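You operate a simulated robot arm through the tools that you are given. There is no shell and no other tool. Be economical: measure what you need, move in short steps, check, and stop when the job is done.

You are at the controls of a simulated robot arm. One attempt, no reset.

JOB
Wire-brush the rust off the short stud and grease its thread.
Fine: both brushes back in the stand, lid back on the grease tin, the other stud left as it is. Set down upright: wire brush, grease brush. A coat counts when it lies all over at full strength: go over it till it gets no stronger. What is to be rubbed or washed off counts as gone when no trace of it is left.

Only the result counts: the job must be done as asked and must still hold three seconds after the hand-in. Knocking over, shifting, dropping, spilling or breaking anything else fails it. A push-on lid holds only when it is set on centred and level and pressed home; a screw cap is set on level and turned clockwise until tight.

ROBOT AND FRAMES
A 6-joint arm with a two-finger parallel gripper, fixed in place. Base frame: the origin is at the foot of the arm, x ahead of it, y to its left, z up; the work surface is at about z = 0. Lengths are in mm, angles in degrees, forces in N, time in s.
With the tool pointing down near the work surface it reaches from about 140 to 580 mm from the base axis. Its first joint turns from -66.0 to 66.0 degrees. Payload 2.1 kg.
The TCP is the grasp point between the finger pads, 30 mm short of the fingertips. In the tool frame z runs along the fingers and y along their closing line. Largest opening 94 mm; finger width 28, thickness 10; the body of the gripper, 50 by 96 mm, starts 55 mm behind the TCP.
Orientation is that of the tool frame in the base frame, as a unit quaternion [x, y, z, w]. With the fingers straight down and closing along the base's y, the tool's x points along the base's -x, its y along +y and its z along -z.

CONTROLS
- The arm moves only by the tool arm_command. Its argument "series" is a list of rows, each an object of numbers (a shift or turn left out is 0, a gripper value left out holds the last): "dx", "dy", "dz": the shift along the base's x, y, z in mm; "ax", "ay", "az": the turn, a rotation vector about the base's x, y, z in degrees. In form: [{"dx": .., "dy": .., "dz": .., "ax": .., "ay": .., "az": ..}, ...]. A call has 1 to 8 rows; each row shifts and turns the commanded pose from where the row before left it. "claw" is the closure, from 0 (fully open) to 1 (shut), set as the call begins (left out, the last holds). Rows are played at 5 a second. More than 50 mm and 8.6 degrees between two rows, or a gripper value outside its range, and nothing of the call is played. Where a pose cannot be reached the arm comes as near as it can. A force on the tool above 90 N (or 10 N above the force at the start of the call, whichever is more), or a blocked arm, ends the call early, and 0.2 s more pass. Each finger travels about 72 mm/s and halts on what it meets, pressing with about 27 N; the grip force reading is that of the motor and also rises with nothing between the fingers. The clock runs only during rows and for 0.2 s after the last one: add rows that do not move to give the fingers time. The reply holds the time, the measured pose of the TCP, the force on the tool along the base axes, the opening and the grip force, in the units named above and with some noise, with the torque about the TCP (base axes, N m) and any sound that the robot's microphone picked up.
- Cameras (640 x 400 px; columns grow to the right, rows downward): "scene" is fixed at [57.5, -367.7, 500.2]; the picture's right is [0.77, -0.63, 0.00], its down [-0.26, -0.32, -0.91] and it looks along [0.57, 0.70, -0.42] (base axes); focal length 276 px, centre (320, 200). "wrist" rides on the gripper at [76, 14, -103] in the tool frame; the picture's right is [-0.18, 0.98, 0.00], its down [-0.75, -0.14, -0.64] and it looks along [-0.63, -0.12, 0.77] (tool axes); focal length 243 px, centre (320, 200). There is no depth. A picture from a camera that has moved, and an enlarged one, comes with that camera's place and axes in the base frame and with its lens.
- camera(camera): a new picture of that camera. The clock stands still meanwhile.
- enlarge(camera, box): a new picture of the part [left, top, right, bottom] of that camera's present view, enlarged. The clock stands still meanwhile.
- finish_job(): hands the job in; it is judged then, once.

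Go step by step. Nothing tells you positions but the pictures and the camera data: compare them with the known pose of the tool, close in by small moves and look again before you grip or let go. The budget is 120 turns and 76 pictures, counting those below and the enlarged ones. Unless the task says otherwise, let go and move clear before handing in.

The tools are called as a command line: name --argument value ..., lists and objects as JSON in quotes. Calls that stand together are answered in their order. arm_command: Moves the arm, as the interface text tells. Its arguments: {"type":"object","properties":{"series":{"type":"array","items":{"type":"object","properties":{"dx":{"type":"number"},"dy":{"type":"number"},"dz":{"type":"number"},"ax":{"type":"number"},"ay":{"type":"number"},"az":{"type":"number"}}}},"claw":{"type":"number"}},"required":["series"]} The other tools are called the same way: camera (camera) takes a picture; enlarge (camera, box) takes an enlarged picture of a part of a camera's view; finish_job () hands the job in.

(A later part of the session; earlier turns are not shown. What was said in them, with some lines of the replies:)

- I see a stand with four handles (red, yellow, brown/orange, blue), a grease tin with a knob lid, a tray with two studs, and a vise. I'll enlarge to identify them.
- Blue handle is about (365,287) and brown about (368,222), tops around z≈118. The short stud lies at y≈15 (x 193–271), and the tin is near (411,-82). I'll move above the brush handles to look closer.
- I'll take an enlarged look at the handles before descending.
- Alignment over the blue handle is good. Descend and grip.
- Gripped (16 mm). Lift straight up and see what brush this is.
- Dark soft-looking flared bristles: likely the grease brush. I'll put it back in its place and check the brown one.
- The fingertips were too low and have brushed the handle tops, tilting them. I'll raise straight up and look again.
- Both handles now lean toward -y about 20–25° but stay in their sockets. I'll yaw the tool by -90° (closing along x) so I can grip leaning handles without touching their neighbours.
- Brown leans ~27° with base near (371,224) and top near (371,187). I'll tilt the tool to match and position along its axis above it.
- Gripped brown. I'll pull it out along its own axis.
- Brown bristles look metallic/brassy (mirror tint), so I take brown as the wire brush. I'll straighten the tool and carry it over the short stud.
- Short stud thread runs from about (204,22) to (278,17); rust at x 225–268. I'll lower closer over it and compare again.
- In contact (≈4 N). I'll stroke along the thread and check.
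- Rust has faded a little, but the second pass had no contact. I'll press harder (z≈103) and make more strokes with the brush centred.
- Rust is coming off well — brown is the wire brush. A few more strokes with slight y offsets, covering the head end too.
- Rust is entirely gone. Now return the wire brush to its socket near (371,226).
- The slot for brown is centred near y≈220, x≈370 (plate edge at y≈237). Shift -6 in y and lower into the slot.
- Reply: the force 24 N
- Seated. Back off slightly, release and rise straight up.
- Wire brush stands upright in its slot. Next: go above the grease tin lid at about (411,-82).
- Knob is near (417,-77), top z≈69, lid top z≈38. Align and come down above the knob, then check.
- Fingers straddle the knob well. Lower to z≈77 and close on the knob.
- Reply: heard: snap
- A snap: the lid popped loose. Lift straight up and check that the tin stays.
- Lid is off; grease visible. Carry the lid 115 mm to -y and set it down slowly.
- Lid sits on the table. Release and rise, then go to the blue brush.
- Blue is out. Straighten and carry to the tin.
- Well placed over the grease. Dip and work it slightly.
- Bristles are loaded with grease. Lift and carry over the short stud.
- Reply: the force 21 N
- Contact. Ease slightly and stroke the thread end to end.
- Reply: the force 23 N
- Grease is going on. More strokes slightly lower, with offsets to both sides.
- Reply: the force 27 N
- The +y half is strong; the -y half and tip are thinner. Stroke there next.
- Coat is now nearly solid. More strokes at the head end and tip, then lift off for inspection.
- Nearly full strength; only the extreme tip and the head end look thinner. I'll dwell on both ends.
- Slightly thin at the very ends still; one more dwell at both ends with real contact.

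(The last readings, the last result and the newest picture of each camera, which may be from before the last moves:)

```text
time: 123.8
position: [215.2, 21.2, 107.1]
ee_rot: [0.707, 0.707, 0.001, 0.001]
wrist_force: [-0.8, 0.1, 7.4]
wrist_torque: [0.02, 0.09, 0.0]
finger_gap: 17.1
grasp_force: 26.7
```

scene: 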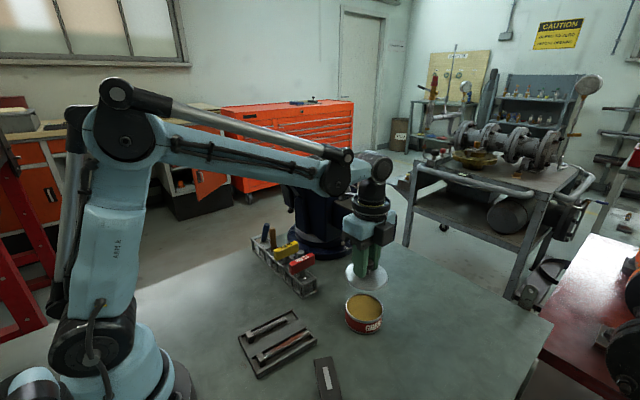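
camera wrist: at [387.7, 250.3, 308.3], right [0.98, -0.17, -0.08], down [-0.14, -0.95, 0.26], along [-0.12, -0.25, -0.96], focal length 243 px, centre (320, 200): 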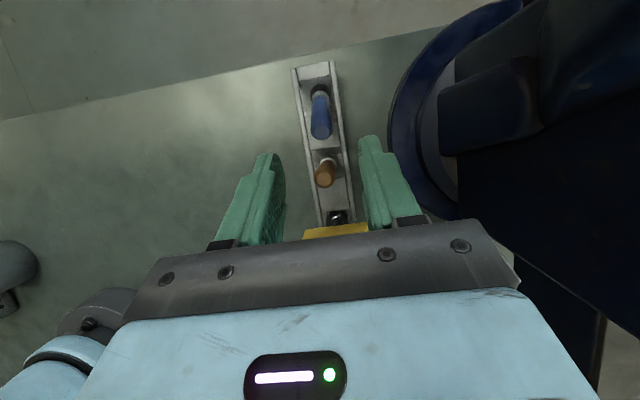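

Now along to the tip with firm contact.

arm_command --series '[{"dx": 12, "dy": -0.7}, {"dx": 12, "dy": -0.7}, {"dx": 12, "dy": -0.7}, {"dx": 10, "dy": -0.7}, {"dx": 4, "dz": -1}, {}]'

arm_command --series '[{"dx": 5, "dz": -0.5}, {"dx": 5}, {"dx": -8, "dz": -0.5}, {"dx": 8}, {"dx": -8}, {"dx": 8}, {"dx": -8, "dy": -2}]'

arm_command --series '[{"dx": 8}, {"dx": -8, "dy": 4}, {"dx": 8}, {"dx": -8}, {"dx": 8, "dy": -2}, {"dx": -8}, {"dx": 8}, {"dx": -8}]'

arm_command --series '[{"dx": -12, "dy": 0.7}, {"dx": -12, "dy": 0.7, "dz": 1}, {"dx": -12, "dy": 0.7}, {"dx": -12, "dy": 0.7}, {"dz": 20}, {"dx": -8, "dz": 30}, {"dx": -10, "dz": 17}, {}]'

enlarge --camera "wrist" --box '[280, 50, 408, 130]'

```text
time: 125.2
position: [264.9, 17.3, 105.2]
ee_rot: [0.707, 0.707, -0.001, 0.0]
wrist_force: [-0.4, 0.5, -0.5]
wrist_torque: [-0.01, 0.03, 0.03]
finger_gap: 17.0
grasp_force: 27.0
```

```text
time: 126.8
position: [268.0, 15.7, 106.4]
ee_rot: [0.707, 0.707, -0.001, 0.001]
wrist_force: [0.6, 0.5, -0.5]
wrist_torque: [0.0, -0.03, 0.03]
finger_gap: 16.8
grasp_force: 27.0
```

```text
time: 128.6
position: [266.0, 17.5, 105.6]
ee_rot: [0.707, 0.707, -0.001, 0.001]
wrist_force: [0.9, -0.4, -0.2]
wrist_torque: [-0.01, 0.01, 0.0]
finger_gap: 17.2
grasp_force: 26.7
```

```text
time: 130.4
position: [205.0, 17.9, 173.2]
ee_rot: [0.707, 0.707, 0.0, 0.0]
wrist_force: [0.0, 0.3, -1.2]
wrist_torque: [-0.02, -0.02, 0.01]
finger_gap: 17.0
grasp_force: 27.1
```

```text
5.00 times, centred on (344, 90) of wrist
camera zoom: at [218.8, 93.1, 273.9], right [0.98, -0.18, 0.0], down [-0.14, -0.75, 0.64], along [-0.12, -0.63, -0.77], focal length 1213 px, centre (200, 750)
```

zoom: 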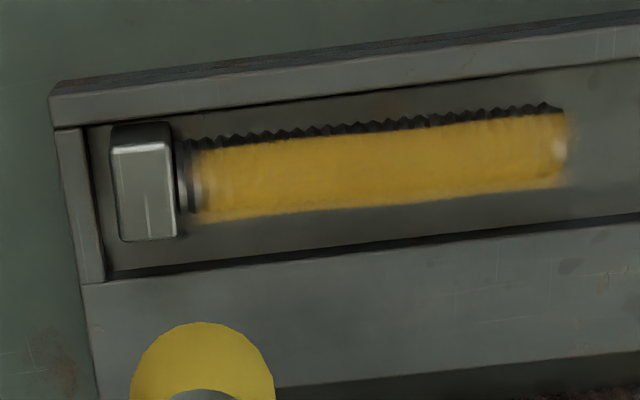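

The tip droops a little (no force there), so I need to press lower at the tip. Go to x≈272 and descend until contact.

arm_command --series '[{"dx": 22, "dz": -20}, {"dx": 23, "dz": -20}, {"dx": 22, "dy": -1, "dz": -20}, {"dz": -8}, {"dz": -1.5}, {}]'

arm_command --series '[{"dz": -1}, {"dz": -1}, {}]'

```text
time: 131.8
position: [267.3, 18.2, 105.2]
ee_rot: [0.707, 0.707, 0.0, 0.001]
wrist_force: [-0.7, 0.4, 10.8]
wrist_torque: [0.1, 0.07, 0.01]
finger_gap: 16.9
grasp_force: 27.1
```

```text
time: 132.6
position: [269.2, 18.8, 101.4]
ee_rot: [0.708, 0.706, -0.001, 0.001]
wrist_force: [1.1, -2.6, 20.9]
wrist_torque: [-0.05, 0.11, 0.0]
finger_gap: 17.0
grasp_force: 27.1
```

arm_command --series '[{"dz": 0.5, "dx": 4}, {"dx": 5}, {"dx": -8}, {"dx": 8}, {"dx": -8}, {"dx": 8}, {"dy": -2}, {"dx": -8}]'

arm_command --series '[{"dx": 8}, {"dx": -8, "dy": 3}, {"dx": 8}, {"dx": -8}, {"dx": 8, "dy": -1}, {"dx": -8}, {"dx": 8}, {"dx": -8}]'

arm_command --series '[{"dz": 20}, {"dx": -20, "dz": 25}, {"dx": -25, "dz": 25}, {"dx": -20}, {}]'

enlarge --camera "wrist" --box '[280, 50, 408, 130]'

```text
time: 134.4
position: [270.6, 18.4, 101.9]
ee_rot: [0.707, 0.707, 0.0, 0.001]
wrist_force: [-0.4, -0.4, -0.6]
wrist_torque: [-0.02, -0.01, 0.01]
finger_gap: 17.0
grasp_force: 26.6
```

```text
time: 136.2
position: [270.2, 17.6, 102.0]
ee_rot: [0.708, 0.707, 0.001, 0.001]
wrist_force: [1.6, -0.7, 4.4]
wrist_torque: [-0.04, -0.04, -0.01]
finger_gap: 16.6
grasp_force: 26.7
```

```text
time: 137.4
position: [204.8, 18.4, 172.2]
ee_rot: [0.707, 0.707, -0.001, 0.001]
wrist_force: [0.1, -0.4, -1.3]
wrist_torque: [0.02, 0.02, -0.02]
finger_gap: 16.7
grasp_force: 27.2
```

```text
5.00 times, centred on (344, 90) of wrist
camera zoom: at [219.4, 93.3, 274.2], right [0.98, -0.18, 0.0], down [-0.14, -0.75, 0.64], along [-0.12, -0.63, -0.77], focal length 1213 px, centre (200, 750)
```

zoom: 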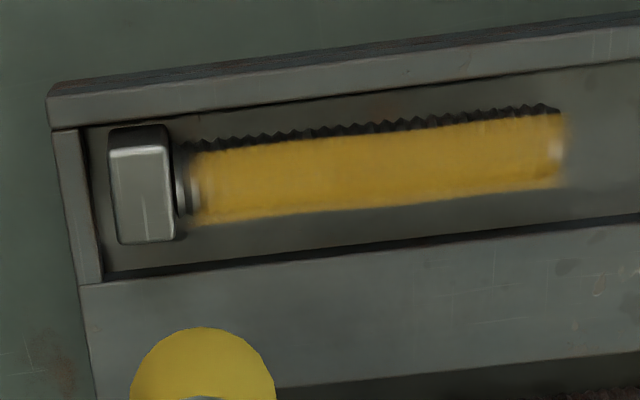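

Coat no longer changes; the ends are just the natural feather edge. Now return the grease brush to its slot at about (369,290).

arm_command --series '[{"dz": 35}, {"dx": 23, "dy": 38, "dz": 18}, {"dx": 23, "dy": 39}, {"dx": 23, "dy": 39}, {"dx": 24, "dy": 39}, {"dx": 24, "dy": 39}, {"dx": 24, "dy": 39}, {"dx": 23, "dy": 39}]'

arm_command --series '[{"dz": -30}, {"dz": -30}, {"dz": -10}, {}]'

enlarge --camera "wrist" --box '[240, 50, 400, 150]'

```text
time: 139.2
position: [367.6, 292.8, 226.1]
ee_rot: [0.707, 0.708, 0.0, 0.001]
wrist_force: [0.2, 0.4, -0.7]
wrist_torque: [0.0, -0.03, 0.02]
finger_gap: 16.9
grasp_force: 27.5
```

```text
time: 140.2
position: [366.7, 290.8, 154.9]
ee_rot: [0.706, 0.708, -0.001, 0.0]
wrist_force: [0.8, -0.3, -0.2]
wrist_torque: [0.03, -0.01, -0.01]
finger_gap: 16.7
grasp_force: 27.7
```

```text
4.00 times, centred on (320, 100) of wrist
camera zoom: at [381.7, 365.4, 256.8], right [0.98, -0.18, 0.0], down [-0.14, -0.75, 0.64], along [-0.12, -0.63, -0.77], focal length 970 px, centre (320, 600)
```

zoom: 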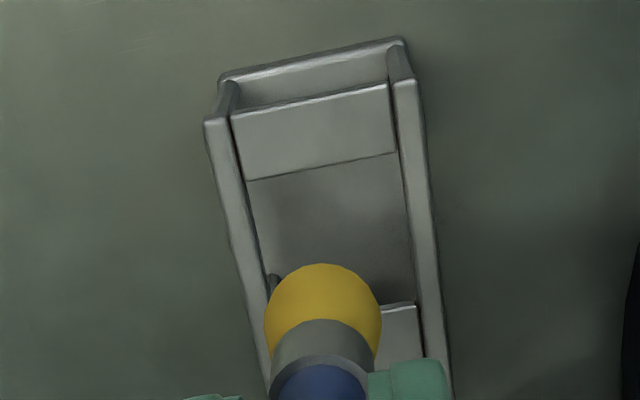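

Slot spans y≈271–305, x centre ≈370. Shift and lower into it gently.

arm_command --series '[{"dx": 2.5, "dy": -2.5}, {"dz": -20}, {"dz": -20}, {"dz": -8}, {}]'

arm_command --series '[{"dz": -2}, {"dz": -2}, {}]'

arm_command --series '[{"dz": -2}, {"dz": -2}, {}]'

```text
time: 141.4
position: [372.1, 288.3, 107.5]
ee_rot: [0.707, 0.707, -0.001, 0.001]
wrist_force: [0.2, -0.2, -0.5]
wrist_torque: [0.01, 0.0, 0.01]
finger_gap: 16.7
grasp_force: 27.0
```

```text
time: 142.2
position: [371.1, 287.2, 103.5]
ee_rot: [0.708, 0.707, -0.001, 0.0]
wrist_force: [1.3, 0.9, -0.8]
wrist_torque: [0.0, 0.04, -0.02]
finger_gap: 17.0
grasp_force: 26.7
```

```text
time: 143.0
position: [370.8, 288.2, 99.9]
ee_rot: [0.707, 0.707, 0.0, 0.001]
wrist_force: [0.4, -0.6, -0.2]
wrist_torque: [0.02, -0.02, 0.0]
finger_gap: 16.9
grasp_force: 27.0
```

arm_command --series '[{"dz": -2}, {"dz": -1.5}, {}]'

arm_command --series '[{"dz": -1.5}, {"dz": -1.5}, {}]'

arm_command --series '[{"dz": -1.5}, {"dz": -1.5}, {}]'

```text
time: 143.8
position: [371.0, 287.7, 96.3]
ee_rot: [0.707, 0.707, 0.0, 0.0]
wrist_force: [0.2, 0.0, -0.3]
wrist_torque: [-0.05, 0.02, 0.01]
finger_gap: 16.7
grasp_force: 26.8
```

```text
time: 144.6
position: [370.8, 288.8, 91.6]
ee_rot: [0.707, 0.707, -0.001, 0.001]
wrist_force: [0.8, 0.3, -0.2]
wrist_torque: [-0.03, -0.01, -0.01]
finger_gap: 16.8
grasp_force: 27.7
```

```text
time: 145.4
position: [371.7, 287.1, 88.4]
ee_rot: [0.708, 0.707, 0.0, 0.0]
wrist_force: [0.6, -0.4, 0.4]
wrist_torque: [0.01, 0.02, -0.01]
finger_gap: 16.7
grasp_force: 27.0
```

arm_command --series '[{"dz": -1}, {"dz": -1}, {}]'

arm_command --series '[{"dz": -1}, {"dz": -1}, {}]'

```text
time: 146.2
position: [371.9, 288.3, 88.1]
ee_rot: [0.707, 0.707, 0.0, 0.001]
wrist_force: [-0.6, 0.2, 0.0]
wrist_torque: [0.02, -0.03, -0.02]
finger_gap: 16.7
grasp_force: 27.1
```

```text
time: 147.0
position: [371.9, 288.1, 86.3]
ee_rot: [0.707, 0.707, 0.0, 0.0]
wrist_force: [2.1, 0.8, 13.7]
wrist_torque: [0.15, 0.02, -0.01]
finger_gap: 16.9
grasp_force: 26.9
```

Seated. Ease, release and rise, then check.

arm_command --series '[{"dz": 0.7}, {}]'

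arm_command --series '[{}, {}, {}, {"dz": 8}, {"dz": 27}, {"dz": 30}, {"dz": 30}, {"dz": 30}]' --claw 0.5

enlarge --camera "scene" --box '[230, 200, 400, 306]'

```text
time: 147.6
position: [371.0, 289.9, 87.2]
ee_rot: [0.707, 0.708, -0.001, 0.0]
wrist_force: [-0.3, 1.9, 4.8]
wrist_torque: [0.13, 0.01, -0.01]
finger_gap: 16.5
grasp_force: 27.1
```

```text
time: 149.4
position: [370.0, 287.0, 212.1]
ee_rot: [0.707, 0.707, -0.001, 0.001]
wrist_force: [-0.1, 0.1, 0.2]
wrist_torque: [0.01, -0.04, 0.01]
finger_gap: 47.1
grasp_force: 0.1
```

```text
3.76 times, centred on (315, 253) of scene
camera zoom: at [57.5, -367.7, 500.2], right [0.77, -0.63, 0.0], down [-0.26, -0.32, -0.91], along [0.57, 0.7, -0.42], focal length 1041 px, centre (339, 0)
```

zoom: 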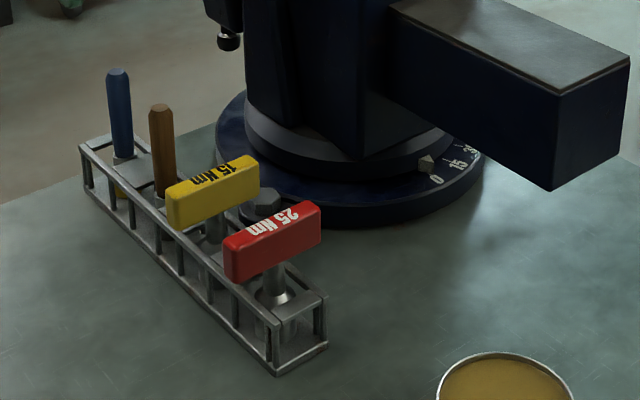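

Both brushes stand upright. Now back to the lid at the exact pose where I released it.

arm_command --series '[{"dx": 4, "dy": -48}, {"dx": 4, "dy": -48}, {"dx": 4, "dy": -48}, {"dx": 4, "dy": -48}, {"dx": 5, "dy": -48}, {"dx": 5, "dy": -48}, {"dx": 5, "dy": -48}, {"dx": 5, "dy": -48}]'

arm_command --series '[{"dx": 5, "dy": -48}, {"dx": 5, "dy": -48.2}, {"dz": -40}, {"dz": -40}, {"dz": -40}, {"dz": -30}, {}]'

arm_command --series '[{"dz": -12}, {"dz": -10}, {"dz": -1.6}, {}]'

arm_command --series '[{}, {}, {}, {}]' --claw 1

```text
time: 151.2
position: [411.4, -94.5, 212.1]
ee_rot: [0.707, 0.707, -0.001, 0.001]
wrist_force: [-0.1, -0.1, 0.0]
wrist_torque: [0.0, -0.02, 0.0]
finger_gap: 47.1
grasp_force: 0.1
```

```text
time: 152.8
position: [418.2, -192.4, 60.5]
ee_rot: [0.707, 0.707, -0.001, 0.0]
wrist_force: [0.6, 0.3, 0.6]
wrist_torque: [0.02, -0.01, 0.02]
finger_gap: 47.0
grasp_force: 0.1
```

```text
time: 153.8
position: [416.7, -192.9, 38.2]
ee_rot: [0.707, 0.708, -0.001, 0.0]
wrist_force: [-0.5, -1.9, 1.5]
wrist_torque: [-0.01, 0.04, 0.01]
finger_gap: 47.1
grasp_force: 0.1
```

```text
time: 154.8
position: [416.5, -191.6, 37.4]
ee_rot: [0.707, 0.707, -0.001, 0.001]
wrist_force: [1.3, 0.2, 5.1]
wrist_torque: [0.02, -0.03, 0.05]
finger_gap: 23.7
grasp_force: 26.6
```

Lid gripped. Lift, carry back +115 mm in y, and hover just above the tin.

arm_command --series '[{"dz": 20}, {"dz": 40}, {"dz": 22}, {"dy": 38}, {"dy": 39}, {"dy": 38}, {"dz": -20}, {"dz": -12}]'

enlarge --camera "scene" --box '[316, 270, 412, 340]'

```text
time: 156.6
position: [416.6, -75.8, 88.3]
ee_rot: [0.707, 0.707, 0.0, 0.0]
wrist_force: [1.5, 0.3, -0.4]
wrist_torque: [0.0, -0.05, 0.01]
finger_gap: 24.2
grasp_force: 27.2
```

```text
5.71 times, centred on (364, 305) of scene
camera zoom: at [57.5, -367.7, 500.2], right [0.77, -0.63, 0.0], down [-0.26, -0.32, -0.91], along [0.57, 0.7, -0.42], focal length 1580 px, centre (69, -400)
```

zoom: 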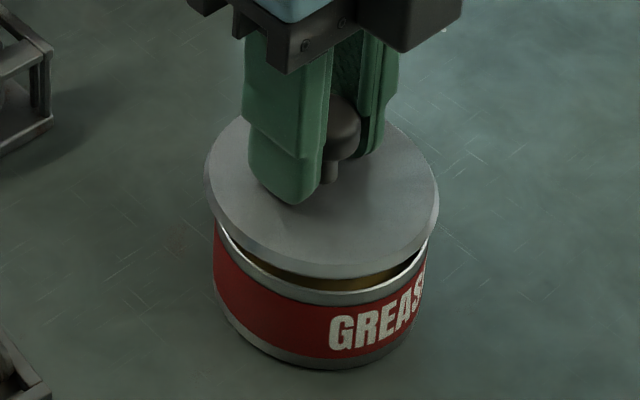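

Aligned with the tin. Lower and press home.

arm_command --series '[{"dz": -5}, {"dz": -3}, {"dz": -1.5}, {}]'

arm_command --series '[{"dz": -1}, {"dz": -1}, {}]'

```text
time: 157.6
position: [416.9, -76.9, 78.2]
ee_rot: [0.707, 0.708, 0.0, 0.0]
wrist_force: [-0.4, 0.8, -0.8]
wrist_torque: [0.03, 0.01, -0.02]
finger_gap: 24.1
grasp_force: 26.7
```

```text
time: 158.4
position: [417.4, -76.8, 77.7]
ee_rot: [0.707, 0.707, 0.0, 0.001]
wrist_force: [3.8, -1.5, 38.7]
wrist_torque: [-0.17, -0.06, 0.0]
finger_gap: 23.9
grasp_force: 27.0
heard: snap
```

Snap: lid is on. Release in place, rise, and take a check.

arm_command --series '[{"dz": -0.3}, {}]'

arm_command --series '[{}, {}, {}, {"dz": 10}, {"dz": 30}, {"dz": 40}, {"dz": 40}, {}]' --claw 0.5

enlarge --camera "scene" --box '[220, 215, 420, 340]'

```text
time: 159.0
position: [417.3, -76.8, 77.0]
ee_rot: [0.707, 0.707, 0.0, 0.0]
wrist_force: [-0.1, -1.8, 59.0]
wrist_torque: [-0.16, 0.03, -0.02]
finger_gap: 24.3
grasp_force: 26.7
```

```text
time: 160.8
position: [418.5, -76.2, 197.8]
ee_rot: [0.707, 0.707, -0.001, 0.0]
wrist_force: [-0.4, -0.3, -0.9]
wrist_torque: [-0.04, 0.01, -0.03]
finger_gap: 47.0
grasp_force: 0.0
```

```text
3.20 times, centred on (320, 278) of scene
camera zoom: at [57.5, -367.7, 500.2], right [0.77, -0.63, 0.0], down [-0.26, -0.32, -0.91], along [0.57, 0.7, -0.42], focal length 885 px, centre (320, -48)
```

zoom: 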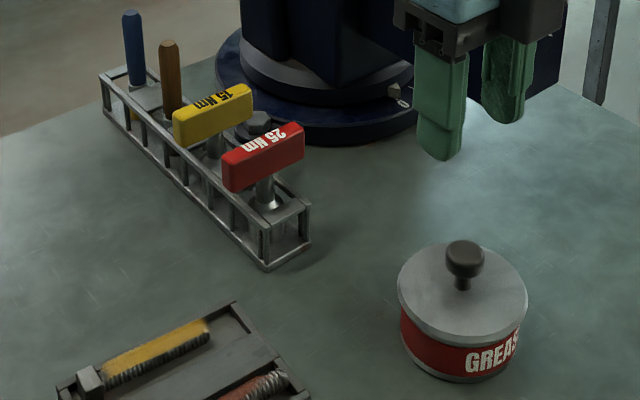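

The lid is on level, both brushes stand upright in the stand, and the short stud is clean and greased. The other stud is untouched and the arm is clear, so I'm handing in.

finish_job

```text
The job is handed in.
```

I wire-brushed the rust off the short stud and greased its thread. The lid snapped back on the tin, both brushes are upright in the stand, and I left the other stud alone.

- **Stand moved:** early on my fingertips knocked both brush handles over to a lean. Pulling the brushes out at that angle slid the stand roughly 3–6 mm toward the robot's right (-y). I did not push it back.
- **Tin moved:** the tin shifted about 1 mm when I gripped the lid.
- **Grease at the ends:** the coat looks full over most of the thread but slightly thinner at the tip and beside the head. The last passes there made no visible change.
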